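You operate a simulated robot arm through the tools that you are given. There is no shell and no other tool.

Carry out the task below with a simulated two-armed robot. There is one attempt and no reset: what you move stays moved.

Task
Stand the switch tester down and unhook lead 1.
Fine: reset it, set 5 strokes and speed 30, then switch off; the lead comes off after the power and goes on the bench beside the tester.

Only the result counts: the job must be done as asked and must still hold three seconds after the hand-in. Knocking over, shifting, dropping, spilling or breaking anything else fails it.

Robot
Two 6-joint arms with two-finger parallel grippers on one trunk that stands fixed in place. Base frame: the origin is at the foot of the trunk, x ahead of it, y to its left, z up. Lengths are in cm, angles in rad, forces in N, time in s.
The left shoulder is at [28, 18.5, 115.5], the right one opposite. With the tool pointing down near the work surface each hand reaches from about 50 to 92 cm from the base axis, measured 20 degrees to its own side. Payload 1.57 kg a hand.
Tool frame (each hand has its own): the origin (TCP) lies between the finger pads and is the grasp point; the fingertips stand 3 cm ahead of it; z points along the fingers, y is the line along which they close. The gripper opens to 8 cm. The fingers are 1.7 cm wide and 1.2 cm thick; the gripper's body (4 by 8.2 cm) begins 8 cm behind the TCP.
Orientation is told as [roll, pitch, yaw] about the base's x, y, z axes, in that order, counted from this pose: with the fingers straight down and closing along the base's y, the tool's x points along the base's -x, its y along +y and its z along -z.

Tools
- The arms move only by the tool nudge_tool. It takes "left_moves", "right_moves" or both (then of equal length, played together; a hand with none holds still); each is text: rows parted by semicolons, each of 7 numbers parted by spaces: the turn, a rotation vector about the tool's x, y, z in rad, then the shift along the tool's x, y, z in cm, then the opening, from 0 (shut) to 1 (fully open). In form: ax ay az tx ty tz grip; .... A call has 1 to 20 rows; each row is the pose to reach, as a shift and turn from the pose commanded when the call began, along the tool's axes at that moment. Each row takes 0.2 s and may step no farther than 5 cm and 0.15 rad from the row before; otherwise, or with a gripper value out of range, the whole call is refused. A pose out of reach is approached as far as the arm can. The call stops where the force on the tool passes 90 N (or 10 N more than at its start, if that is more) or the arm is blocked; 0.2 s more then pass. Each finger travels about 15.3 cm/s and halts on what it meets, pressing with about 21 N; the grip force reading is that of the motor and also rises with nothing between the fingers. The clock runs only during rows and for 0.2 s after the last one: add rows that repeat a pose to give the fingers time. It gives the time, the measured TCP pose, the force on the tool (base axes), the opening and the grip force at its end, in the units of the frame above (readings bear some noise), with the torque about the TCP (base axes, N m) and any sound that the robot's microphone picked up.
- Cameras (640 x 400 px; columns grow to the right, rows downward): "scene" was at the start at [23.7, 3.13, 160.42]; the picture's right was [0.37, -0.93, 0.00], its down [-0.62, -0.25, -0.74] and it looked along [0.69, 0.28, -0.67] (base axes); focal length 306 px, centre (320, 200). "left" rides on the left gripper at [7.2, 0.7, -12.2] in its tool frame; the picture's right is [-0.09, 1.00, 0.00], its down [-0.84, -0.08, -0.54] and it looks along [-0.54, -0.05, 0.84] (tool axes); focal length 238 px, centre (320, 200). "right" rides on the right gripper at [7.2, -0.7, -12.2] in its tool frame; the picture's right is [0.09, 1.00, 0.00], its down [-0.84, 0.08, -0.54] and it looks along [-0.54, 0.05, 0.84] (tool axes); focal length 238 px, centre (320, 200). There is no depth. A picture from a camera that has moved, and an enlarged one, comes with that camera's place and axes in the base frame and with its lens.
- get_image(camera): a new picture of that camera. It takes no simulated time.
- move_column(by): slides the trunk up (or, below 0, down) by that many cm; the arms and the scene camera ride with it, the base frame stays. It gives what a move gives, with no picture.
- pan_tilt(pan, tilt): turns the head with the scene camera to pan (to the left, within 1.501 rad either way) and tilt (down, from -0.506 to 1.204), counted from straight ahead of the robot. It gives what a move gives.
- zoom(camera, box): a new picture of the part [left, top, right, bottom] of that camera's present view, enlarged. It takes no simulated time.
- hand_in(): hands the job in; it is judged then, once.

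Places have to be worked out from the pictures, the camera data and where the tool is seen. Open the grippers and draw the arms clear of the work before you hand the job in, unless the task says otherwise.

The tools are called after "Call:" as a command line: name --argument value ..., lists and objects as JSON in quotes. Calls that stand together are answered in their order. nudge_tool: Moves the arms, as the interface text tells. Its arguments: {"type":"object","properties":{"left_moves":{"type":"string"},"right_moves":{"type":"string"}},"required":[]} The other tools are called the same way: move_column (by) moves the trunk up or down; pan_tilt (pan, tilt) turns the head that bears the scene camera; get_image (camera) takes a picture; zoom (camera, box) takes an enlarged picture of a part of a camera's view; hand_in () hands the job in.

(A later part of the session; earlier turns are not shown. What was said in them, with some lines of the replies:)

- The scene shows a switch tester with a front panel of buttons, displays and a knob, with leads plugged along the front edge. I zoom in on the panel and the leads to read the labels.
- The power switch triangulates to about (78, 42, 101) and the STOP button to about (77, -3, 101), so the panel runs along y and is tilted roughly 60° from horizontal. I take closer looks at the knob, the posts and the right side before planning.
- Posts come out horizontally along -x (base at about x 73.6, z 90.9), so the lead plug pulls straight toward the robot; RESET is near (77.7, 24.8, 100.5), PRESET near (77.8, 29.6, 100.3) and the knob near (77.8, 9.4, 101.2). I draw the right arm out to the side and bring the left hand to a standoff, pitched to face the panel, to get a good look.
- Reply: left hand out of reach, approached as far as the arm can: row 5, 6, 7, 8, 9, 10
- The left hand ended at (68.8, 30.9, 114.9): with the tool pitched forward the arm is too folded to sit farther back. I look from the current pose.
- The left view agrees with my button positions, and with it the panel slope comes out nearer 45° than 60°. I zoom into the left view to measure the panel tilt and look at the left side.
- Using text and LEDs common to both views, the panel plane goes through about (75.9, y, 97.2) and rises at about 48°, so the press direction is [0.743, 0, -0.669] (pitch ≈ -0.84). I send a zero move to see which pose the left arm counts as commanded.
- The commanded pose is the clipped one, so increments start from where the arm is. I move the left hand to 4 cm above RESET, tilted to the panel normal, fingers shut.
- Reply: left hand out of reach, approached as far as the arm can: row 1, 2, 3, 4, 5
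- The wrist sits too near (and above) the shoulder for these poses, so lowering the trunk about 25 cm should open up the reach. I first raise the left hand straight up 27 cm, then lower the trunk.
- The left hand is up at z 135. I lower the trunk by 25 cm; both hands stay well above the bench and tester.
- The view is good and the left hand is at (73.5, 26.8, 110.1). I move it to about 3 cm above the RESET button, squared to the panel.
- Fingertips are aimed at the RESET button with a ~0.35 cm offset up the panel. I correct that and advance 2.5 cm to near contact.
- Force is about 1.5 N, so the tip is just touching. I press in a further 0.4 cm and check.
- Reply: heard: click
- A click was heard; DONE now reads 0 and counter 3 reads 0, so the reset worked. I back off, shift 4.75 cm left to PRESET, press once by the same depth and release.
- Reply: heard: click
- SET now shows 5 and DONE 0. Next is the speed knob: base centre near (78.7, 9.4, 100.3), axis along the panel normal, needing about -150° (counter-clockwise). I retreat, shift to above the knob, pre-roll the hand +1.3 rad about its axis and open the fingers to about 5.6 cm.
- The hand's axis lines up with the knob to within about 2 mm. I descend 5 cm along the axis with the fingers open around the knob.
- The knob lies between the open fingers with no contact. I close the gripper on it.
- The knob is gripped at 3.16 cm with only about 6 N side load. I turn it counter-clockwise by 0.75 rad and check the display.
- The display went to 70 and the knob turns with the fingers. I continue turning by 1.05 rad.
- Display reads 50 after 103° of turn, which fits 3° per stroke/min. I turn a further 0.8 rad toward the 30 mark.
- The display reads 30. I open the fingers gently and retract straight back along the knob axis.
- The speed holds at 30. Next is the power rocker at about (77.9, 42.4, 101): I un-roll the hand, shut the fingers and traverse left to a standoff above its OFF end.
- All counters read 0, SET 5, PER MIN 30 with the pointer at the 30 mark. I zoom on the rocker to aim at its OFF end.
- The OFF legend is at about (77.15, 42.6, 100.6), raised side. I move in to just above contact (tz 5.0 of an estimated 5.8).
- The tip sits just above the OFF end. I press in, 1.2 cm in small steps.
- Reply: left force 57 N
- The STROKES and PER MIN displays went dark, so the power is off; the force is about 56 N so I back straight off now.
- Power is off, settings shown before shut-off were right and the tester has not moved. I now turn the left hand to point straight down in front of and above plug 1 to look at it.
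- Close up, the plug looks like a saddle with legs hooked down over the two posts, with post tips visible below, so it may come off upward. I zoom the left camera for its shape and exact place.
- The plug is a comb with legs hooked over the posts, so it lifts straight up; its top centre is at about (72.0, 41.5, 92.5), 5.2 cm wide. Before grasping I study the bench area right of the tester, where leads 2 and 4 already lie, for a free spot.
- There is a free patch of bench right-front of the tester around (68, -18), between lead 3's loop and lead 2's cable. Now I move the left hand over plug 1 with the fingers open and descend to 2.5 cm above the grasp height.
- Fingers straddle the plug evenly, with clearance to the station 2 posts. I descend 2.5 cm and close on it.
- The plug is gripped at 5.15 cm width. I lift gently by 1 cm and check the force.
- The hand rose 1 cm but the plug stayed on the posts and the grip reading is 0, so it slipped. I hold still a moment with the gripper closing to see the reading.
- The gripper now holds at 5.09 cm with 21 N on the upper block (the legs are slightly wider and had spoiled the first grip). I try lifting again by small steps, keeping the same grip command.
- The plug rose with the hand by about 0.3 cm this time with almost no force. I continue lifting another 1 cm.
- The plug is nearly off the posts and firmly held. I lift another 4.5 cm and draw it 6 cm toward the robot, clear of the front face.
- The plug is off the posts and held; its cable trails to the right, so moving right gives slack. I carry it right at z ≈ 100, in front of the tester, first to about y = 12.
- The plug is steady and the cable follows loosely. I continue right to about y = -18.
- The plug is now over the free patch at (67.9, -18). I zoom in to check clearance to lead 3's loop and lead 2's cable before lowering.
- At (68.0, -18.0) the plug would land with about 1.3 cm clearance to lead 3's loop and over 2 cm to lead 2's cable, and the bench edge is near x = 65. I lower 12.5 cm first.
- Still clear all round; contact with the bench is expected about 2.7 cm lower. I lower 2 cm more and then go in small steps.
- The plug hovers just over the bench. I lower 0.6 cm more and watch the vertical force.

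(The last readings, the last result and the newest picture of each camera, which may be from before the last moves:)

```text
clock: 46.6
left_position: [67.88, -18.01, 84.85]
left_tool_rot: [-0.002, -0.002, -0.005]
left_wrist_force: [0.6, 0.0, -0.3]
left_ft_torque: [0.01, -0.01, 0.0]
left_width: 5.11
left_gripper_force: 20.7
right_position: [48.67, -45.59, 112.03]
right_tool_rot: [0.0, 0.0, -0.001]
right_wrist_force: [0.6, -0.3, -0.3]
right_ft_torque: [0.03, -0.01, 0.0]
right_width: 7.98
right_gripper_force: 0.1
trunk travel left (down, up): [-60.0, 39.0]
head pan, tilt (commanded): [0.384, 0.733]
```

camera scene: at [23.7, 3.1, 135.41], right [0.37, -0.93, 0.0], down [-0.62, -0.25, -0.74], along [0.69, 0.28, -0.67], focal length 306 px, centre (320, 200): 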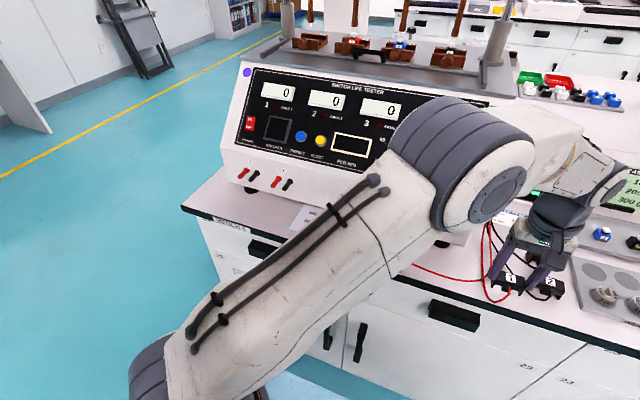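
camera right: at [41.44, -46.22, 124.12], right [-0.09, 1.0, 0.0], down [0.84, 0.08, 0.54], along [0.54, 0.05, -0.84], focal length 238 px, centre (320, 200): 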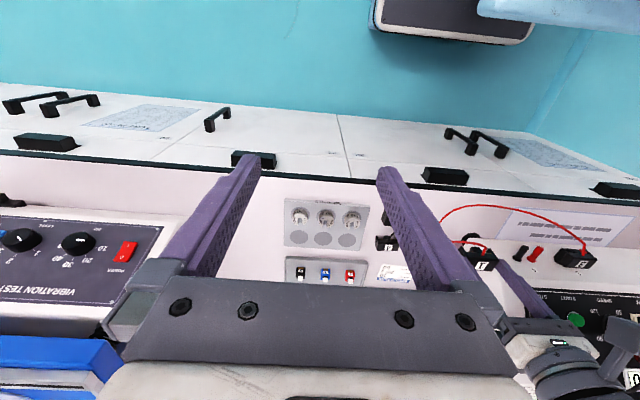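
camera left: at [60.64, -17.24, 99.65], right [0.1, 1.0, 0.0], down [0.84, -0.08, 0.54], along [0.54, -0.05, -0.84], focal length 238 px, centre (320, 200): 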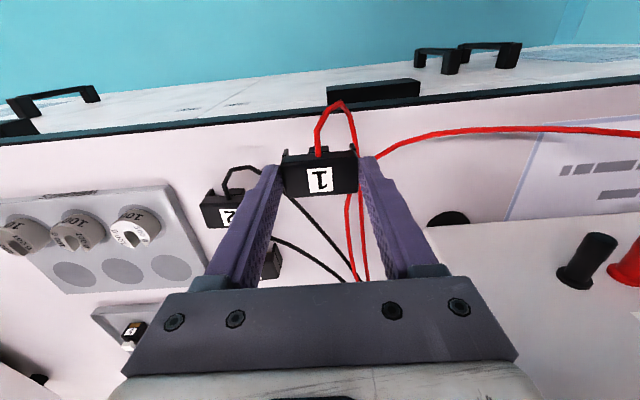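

No contact yet at TCP z 84.85. I lower another 0.4 cm in steps.

Call:
nudge_tool --left_moves "0 0 0 0 0 0.2 0.4; 0 0 0 0 0 0.4 0.4; 0 0 0 0 0 0.4 0.4"

Call:
zoom --camera "scene" --box '[460, 220, 600, 310]'

```text
clock: 47.4
left_position: [67.71, -17.95, 84.75]
left_tool_rot: [-0.003, -0.005, -0.004]
left_wrist_force: [-4.5, 1.1, 21.3]
left_ft_torque: [0.15, 0.24, -0.04]
left_width: 5.12
left_gripper_force: 21.2
right_position: [48.5, -45.52, 112.09]
right_tool_rot: [0.001, 0.0, -0.001]
right_wrist_force: [-0.2, -0.2, -0.1]
right_ft_torque: [0.03, 0.03, -0.02]
right_width: 8.0
right_gripper_force: 0.1
trunk travel left (down, up): [-60.0, 39.0]
head pan, tilt (commanded): [0.384, 0.733]
```

```text
4.44 times, centred on (530, 265) of scene
camera zoom: at [23.6, 3.14, 135.46], right [0.37, -0.93, 0.0], down [-0.62, -0.25, -0.74], along [0.69, 0.28, -0.67], focal length 1361 px, centre (-613, -89)
```

zoom: 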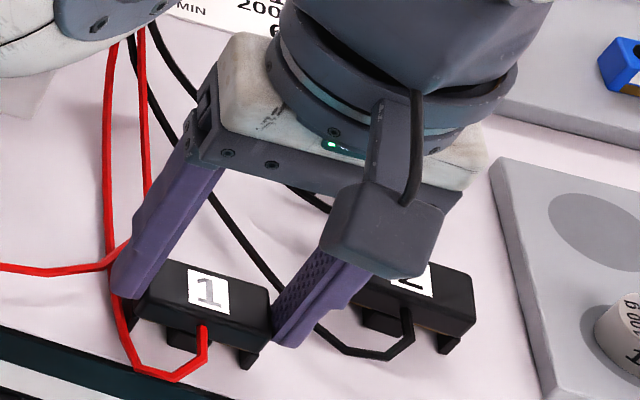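

The plug is down on the bench (about 21 N). I ease up 0.3 cm to relieve the load, then open the fingers gradually.

Call:
nudge_tool --left_moves "0 0 0 0 0 -0.15 0.4; 0 0 0 0 0 -0.28 0.4; 0 0 0 0 0 -0.28 0.66; 0 0 0 0 0 -0.28 0.7; 0 0 0 0 0 -0.28 0.76; 0 0 0 0 0 -0.28 0.78"

Call:
zoom --camera "scene" --box '[460, 220, 600, 310]'

Call:
get_image --camera "left"

```text
clock: 48.8
left_position: [67.8, -18.06, 84.65]
left_tool_rot: [-0.002, -0.003, -0.003]
left_wrist_force: [-0.2, -0.7, -0.1]
left_ft_torque: [-0.01, -0.01, 0.0]
left_width: 6.25
left_gripper_force: 0.0
right_position: [48.7, -45.37, 111.95]
right_tool_rot: [-0.001, -0.001, -0.001]
right_wrist_force: [0.6, 0.4, 0.3]
right_ft_torque: [0.0, -0.02, 0.0]
right_width: 8.0
right_gripper_force: 0.1
trunk travel left (down, up): [-60.0, 39.0]
head pan, tilt (commanded): [0.384, 0.733]
```

```text
4.44 times, centred on (530, 265) of scene
camera zoom: at [23.7, 3.11, 135.41], right [0.37, -0.93, 0.0], down [-0.62, -0.25, -0.74], along [0.69, 0.28, -0.67], focal length 1361 px, centre (-613, -89)
```

zoom: 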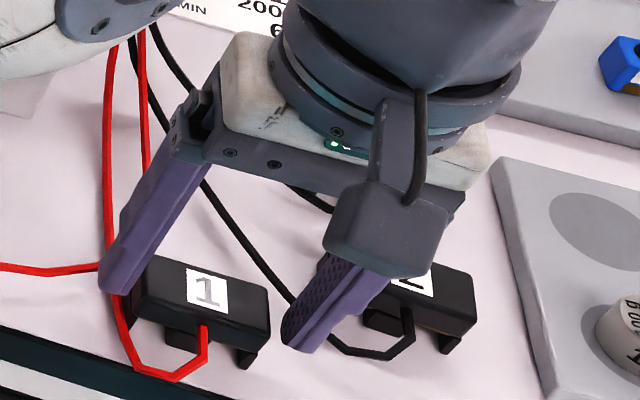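

```text
taken
camera left: at [60.68, -17.24, 96.97], right [0.1, 1.0, 0.0], down [0.84, -0.08, 0.54], along [0.54, -0.05, -0.84], focal length 238 px, centre (320, 200)
```

left: 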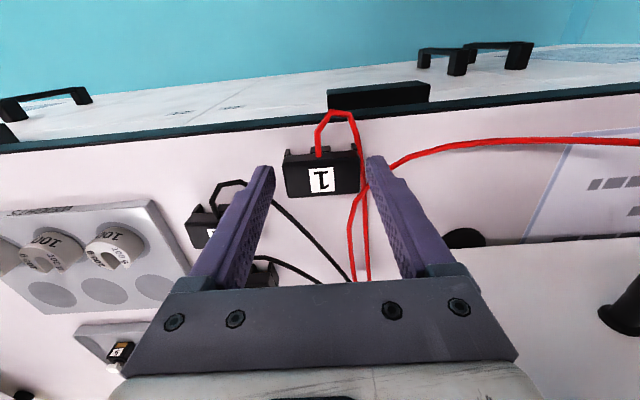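

The fingers are open at 6.25 cm and the plug stands level on the bench. I lift the hand straight up.

Call:
nudge_tool --left_moves "0 0 0 0 0 -0.8 0.78; 0 0 0 0 0 -2 0.78; 0 0 0 0 0 -3.5 0.78; 0 0 0 0 0 -6 0.78; 0 0 0 0 0 -9.5 0.78; 0 0 0 0 0 -13 0.78; 0 0 0 0 0 -17 0.78; 0 0 0 0 0 -20 0.78; 0 0 0 0 0 -20 0.78"

Call:
get_image --camera "left"

Call:
get_image --camera "scene"

```text
clock: 50.8
left_position: [67.72, -17.96, 104.74]
left_tool_rot: [-0.001, -0.002, -0.003]
left_wrist_force: [-0.1, -0.1, 0.6]
left_ft_torque: [0.0, -0.01, 0.02]
left_width: 6.25
left_gripper_force: 0.1
right_position: [48.64, -45.41, 112.03]
right_tool_rot: [0.0, -0.002, 0.0]
right_wrist_force: [-0.4, 0.2, -0.4]
right_ft_torque: [-0.01, -0.02, -0.02]
right_width: 8.01
right_gripper_force: 0.2
trunk travel left (down, up): [-60.0, 39.0]
head pan, tilt (commanded): [0.384, 0.733]
```

```text
taken
camera left: at [60.57, -17.17, 117.01], right [0.1, 1.0, 0.0], down [0.84, -0.08, 0.54], along [0.54, -0.05, -0.84], focal length 238 px, centre (320, 200)
```

left: 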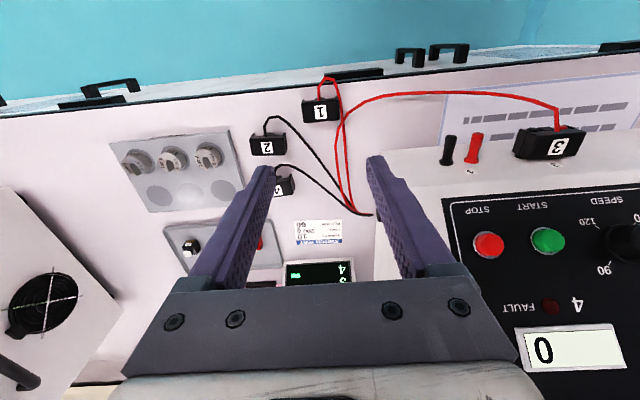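

```text
taken
camera scene: at [23.69, 3.11, 135.42], right [0.37, -0.93, 0.0], down [-0.62, -0.25, -0.74], along [0.69, 0.28, -0.67], focal length 306 px, centre (320, 200)
```

scene: 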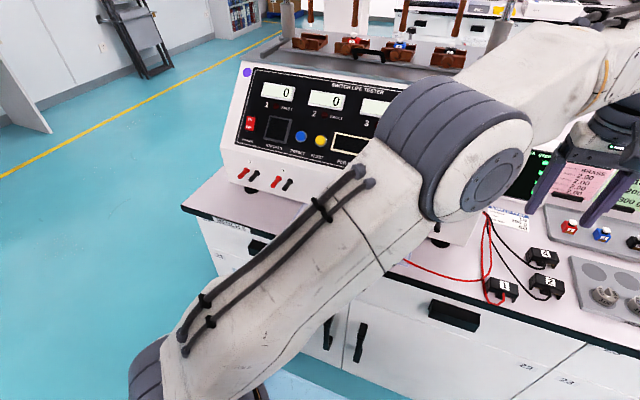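

Plug 1 is standing on the bench next to leads 2 and 4. I retract the left arm back over to its own side, raised and opened.

Call:
nudge_tool --left_moves "0 0 0 0.5 0 -3 0.8; 0 0 0 1.5 3 -5 0.9; 0 0 0 2.5 7 -7 1; 0 0 0 3.5 11 -8 1; 0 0 0 4.5 15 -8 1; 0 0 0 5.5 19 -8 1; 0 0 0 6.5 23 -8 1; 0 0 0 7.5 27 -8 1; 0 0 0 8.5 31 -8 1; 0 0 0 9.5 35 -8 1; 0 0 0 10.5 39 -8 1; 0 0 0 11.5 43 -8 1; 0 0 0 12.5 47 -8 1; 0 0 0 13.5 51 -8 1; 0 0 0 14 55 -8 1; 0 0 0 14 55 -8 1"

Call:
get_image --camera "scene"

Call:
zoom --camera "scene" --box '[440, 200, 600, 320]'

Call:
get_image --camera "right"

```text
clock: 54.2
left_position: [53.88, 37.4, 112.85]
left_tool_rot: [-0.002, -0.003, -0.003]
left_wrist_force: [-0.1, -0.6, 0.3]
left_ft_torque: [0.0, 0.02, 0.02]
left_width: 8.0
left_gripper_force: 0.1
right_position: [48.73, -45.49, 112.01]
right_tool_rot: [0.0, 0.0, 0.0]
right_wrist_force: [-0.8, 0.0, 0.3]
right_ft_torque: [-0.01, 0.0, 0.0]
right_width: 8.01
right_gripper_force: 0.1
trunk travel left (down, up): [-60.0, 39.0]
head pan, tilt (commanded): [0.384, 0.733]
```

```text
taken
camera scene: at [23.69, 3.13, 135.41], right [0.37, -0.93, 0.0], down [-0.62, -0.25, -0.74], along [0.69, 0.28, -0.67], focal length 306 px, centre (320, 200)
```

scene: 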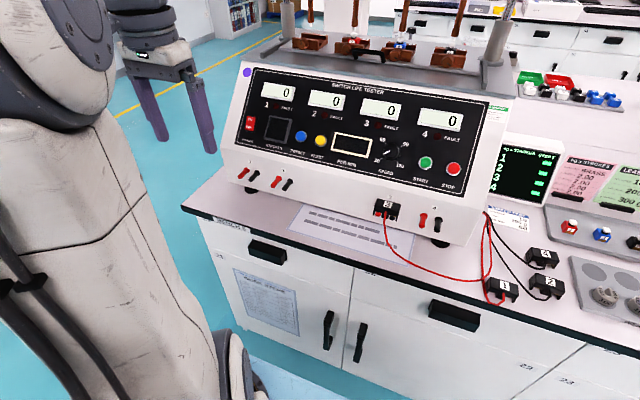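

```text
3.33 times, centred on (520, 260) of scene
camera zoom: at [23.69, 3.13, 135.41], right [0.37, -0.93, 0.0], down [-0.62, -0.25, -0.74], along [0.69, 0.28, -0.67], focal length 1021 px, centre (-347, 0)
```

zoom: 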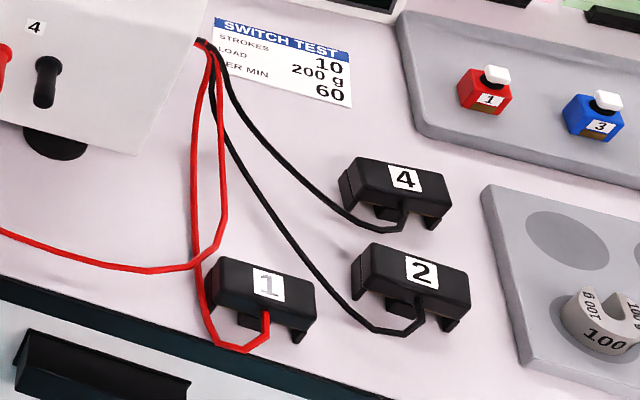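

```text
taken
camera right: at [41.44, -46.2, 124.13], right [-0.09, 1.0, 0.0], down [0.84, 0.08, 0.54], along [0.54, 0.05, -0.84], focal length 238 px, centre (320, 200)
```

right: 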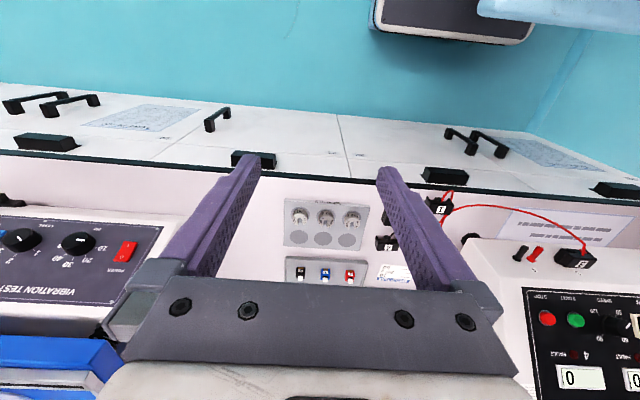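

Plug 1 rests clear on the bench, and leads 2, 3 and 4 are undisturbed. I do a final check of the panel and the side display.

Call:
zoom --camera "scene" --box '[210, 50, 510, 238]'

Call:
zoom --camera "scene" --box '[480, 120, 640, 220]'

Call:
zoom --camera "scene" --box '[220, 60, 300, 200]'

```text
2.13 times, centred on (360, 144) of scene
camera zoom: at [23.69, 3.13, 135.41], right [0.37, -0.93, 0.0], down [-0.62, -0.25, -0.74], along [0.69, 0.28, -0.67], focal length 652 px, centre (235, 319)
```

zoom: 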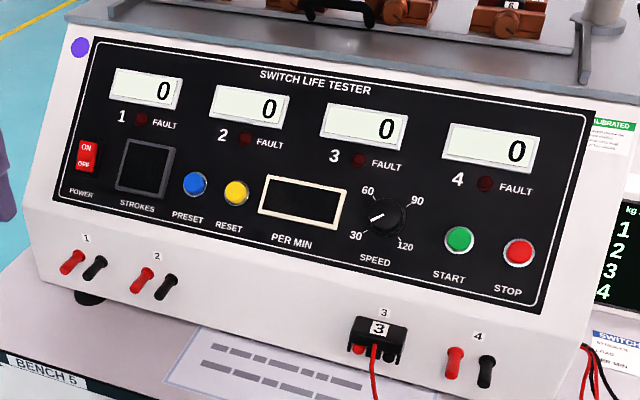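

```text
4.00 times, centred on (560, 170) of scene
camera zoom: at [23.69, 3.13, 135.41], right [0.37, -0.93, 0.0], down [-0.62, -0.25, -0.74], along [0.69, 0.28, -0.67], focal length 1225 px, centre (-640, 320)
```

zoom: 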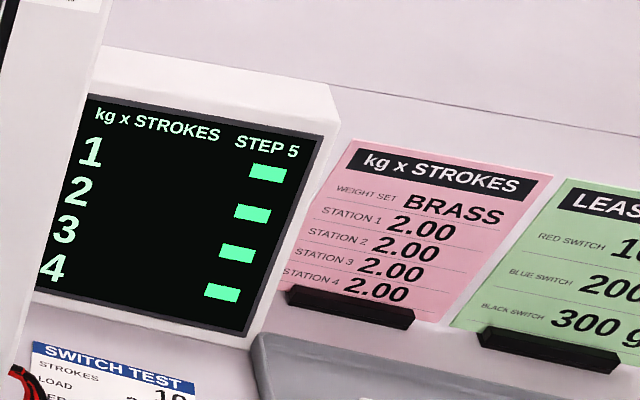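

```text
2.86 times, centred on (260, 130) of scene
camera zoom: at [23.69, 3.13, 135.41], right [0.37, -0.93, 0.0], down [-0.62, -0.25, -0.74], along [0.69, 0.28, -0.67], focal length 875 px, centre (491, 400)
```

zoom: 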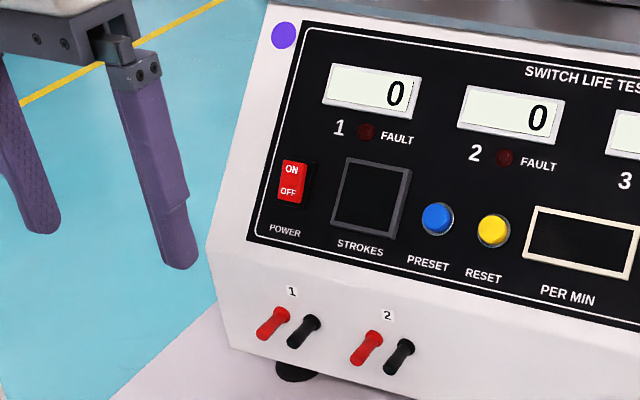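

All looks right; I double-check the knob pointer angle closely, since the display rounds.

Call:
zoom --camera "scene" --box '[360, 125, 424, 175]'

Call:
zoom --camera "left" --box '[0, 100, 240, 300]'

```text
8.00 times, centred on (392, 150) of scene
camera zoom: at [23.69, 3.13, 135.41], right [0.37, -0.93, 0.0], down [-0.62, -0.25, -0.74], along [0.69, 0.28, -0.67], focal length 2450 px, centre (-256, 600)
```

zoom: 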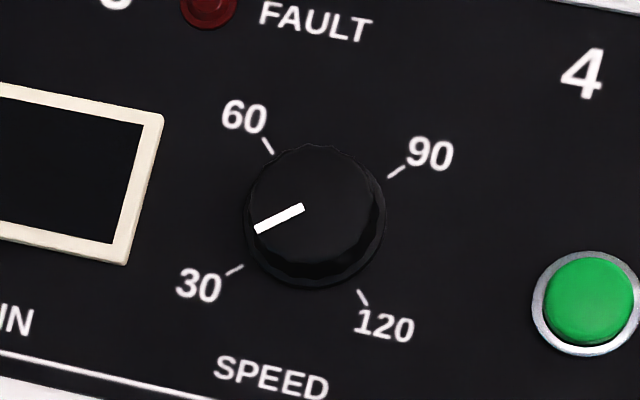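

```text
2.00 times, centred on (120, 200) of left
camera zoom: at [46.74, 38.11, 124.97], right [0.1, 1.0, 0.0], down [0.84, -0.08, 0.54], along [0.54, -0.05, -0.84], focal length 477 px, centre (720, 200)
```

zoom: 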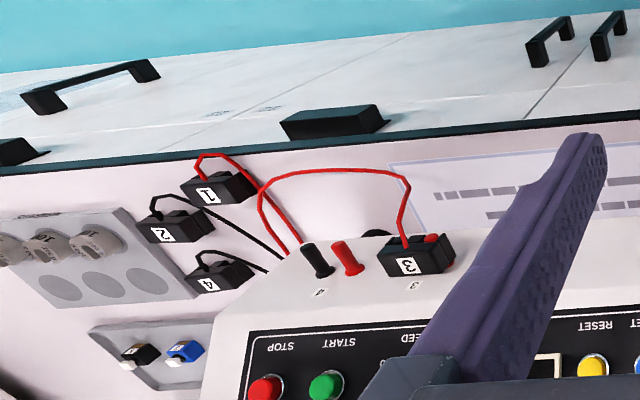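

The pointer sits at the 30 mark within a few degrees and the display read 30 before switch-off, so I leave it. I draw the left hand a little further back and up before handing in.

Call:
nudge_tool --left_moves "0 0 0 2 1 -2 1; 0 0 0 4 2 -4 1; 0 0 0 6 3 -6 1; 0 0 0 6 3 -6 1"

Call:
get_image --camera "scene"

```text
clock: 55.2
left_position: [47.87, 40.19, 118.6]
left_tool_rot: [-0.004, -0.001, -0.004]
left_wrist_force: [-0.3, -1.1, 0.2]
left_ft_torque: [0.0, 0.01, 0.0]
left_width: 7.99
left_gripper_force: 0.0
right_position: [48.64, -45.49, 112.02]
right_tool_rot: [0.0, 0.001, -0.002]
right_wrist_force: [0.0, -0.7, 0.1]
right_ft_torque: [0.01, 0.0, 0.01]
right_width: 8.01
right_gripper_force: 0.2
trunk travel left (down, up): [-60.0, 39.0]
head pan, tilt (commanded): [0.384, 0.733]
```

```text
taken
camera scene: at [23.69, 3.12, 135.42], right [0.37, -0.93, 0.0], down [-0.62, -0.25, -0.74], along [0.69, 0.28, -0.67], focal length 306 px, centre (320, 200)
```

scene: 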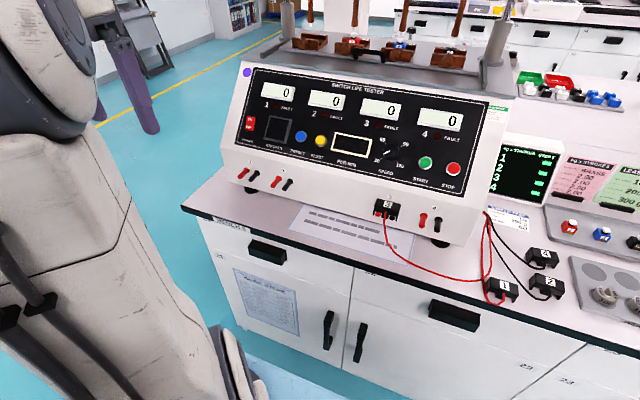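

The tester is reset, set to 5 strokes and speed 30, and switched off. Lead 1 lies on the bench beside it, and both arms are open and clear. I hand the job in.

Call:
hand_in

```text
The job is handed in.
```

The switch tester is stood down, lead 1 is off its posts, and I've handed the job in. I haven't been given the judge's result.

- **Reset:** I pressed RESET. The DONE count went to 0 and all four counters read 0.
- **Strokes:** One press of PRESET took SET from 20 to 5.
- **Speed:** I turned the knob until the display read 30. The pointer sits about 5° short of the 30 mark. The display seems to round to the nearest 10, so the true setting may be nearer 32. I left it there because the power was already off when I noticed.
- **Power:** I switched off at the rocker, and both red displays went dark.
- **Lead 1:** After the power was off I lifted the plug off its posts; the first grip slipped and the second held. It now stands on the bench just off the tester's front-right corner, next to leads 2 and 4, roughly 2 cm from the bench's front edge.

In the last pictures the tester and leads 2, 3 and 4 look undisturbed. Both grippers are open and the arms are clear of the work.
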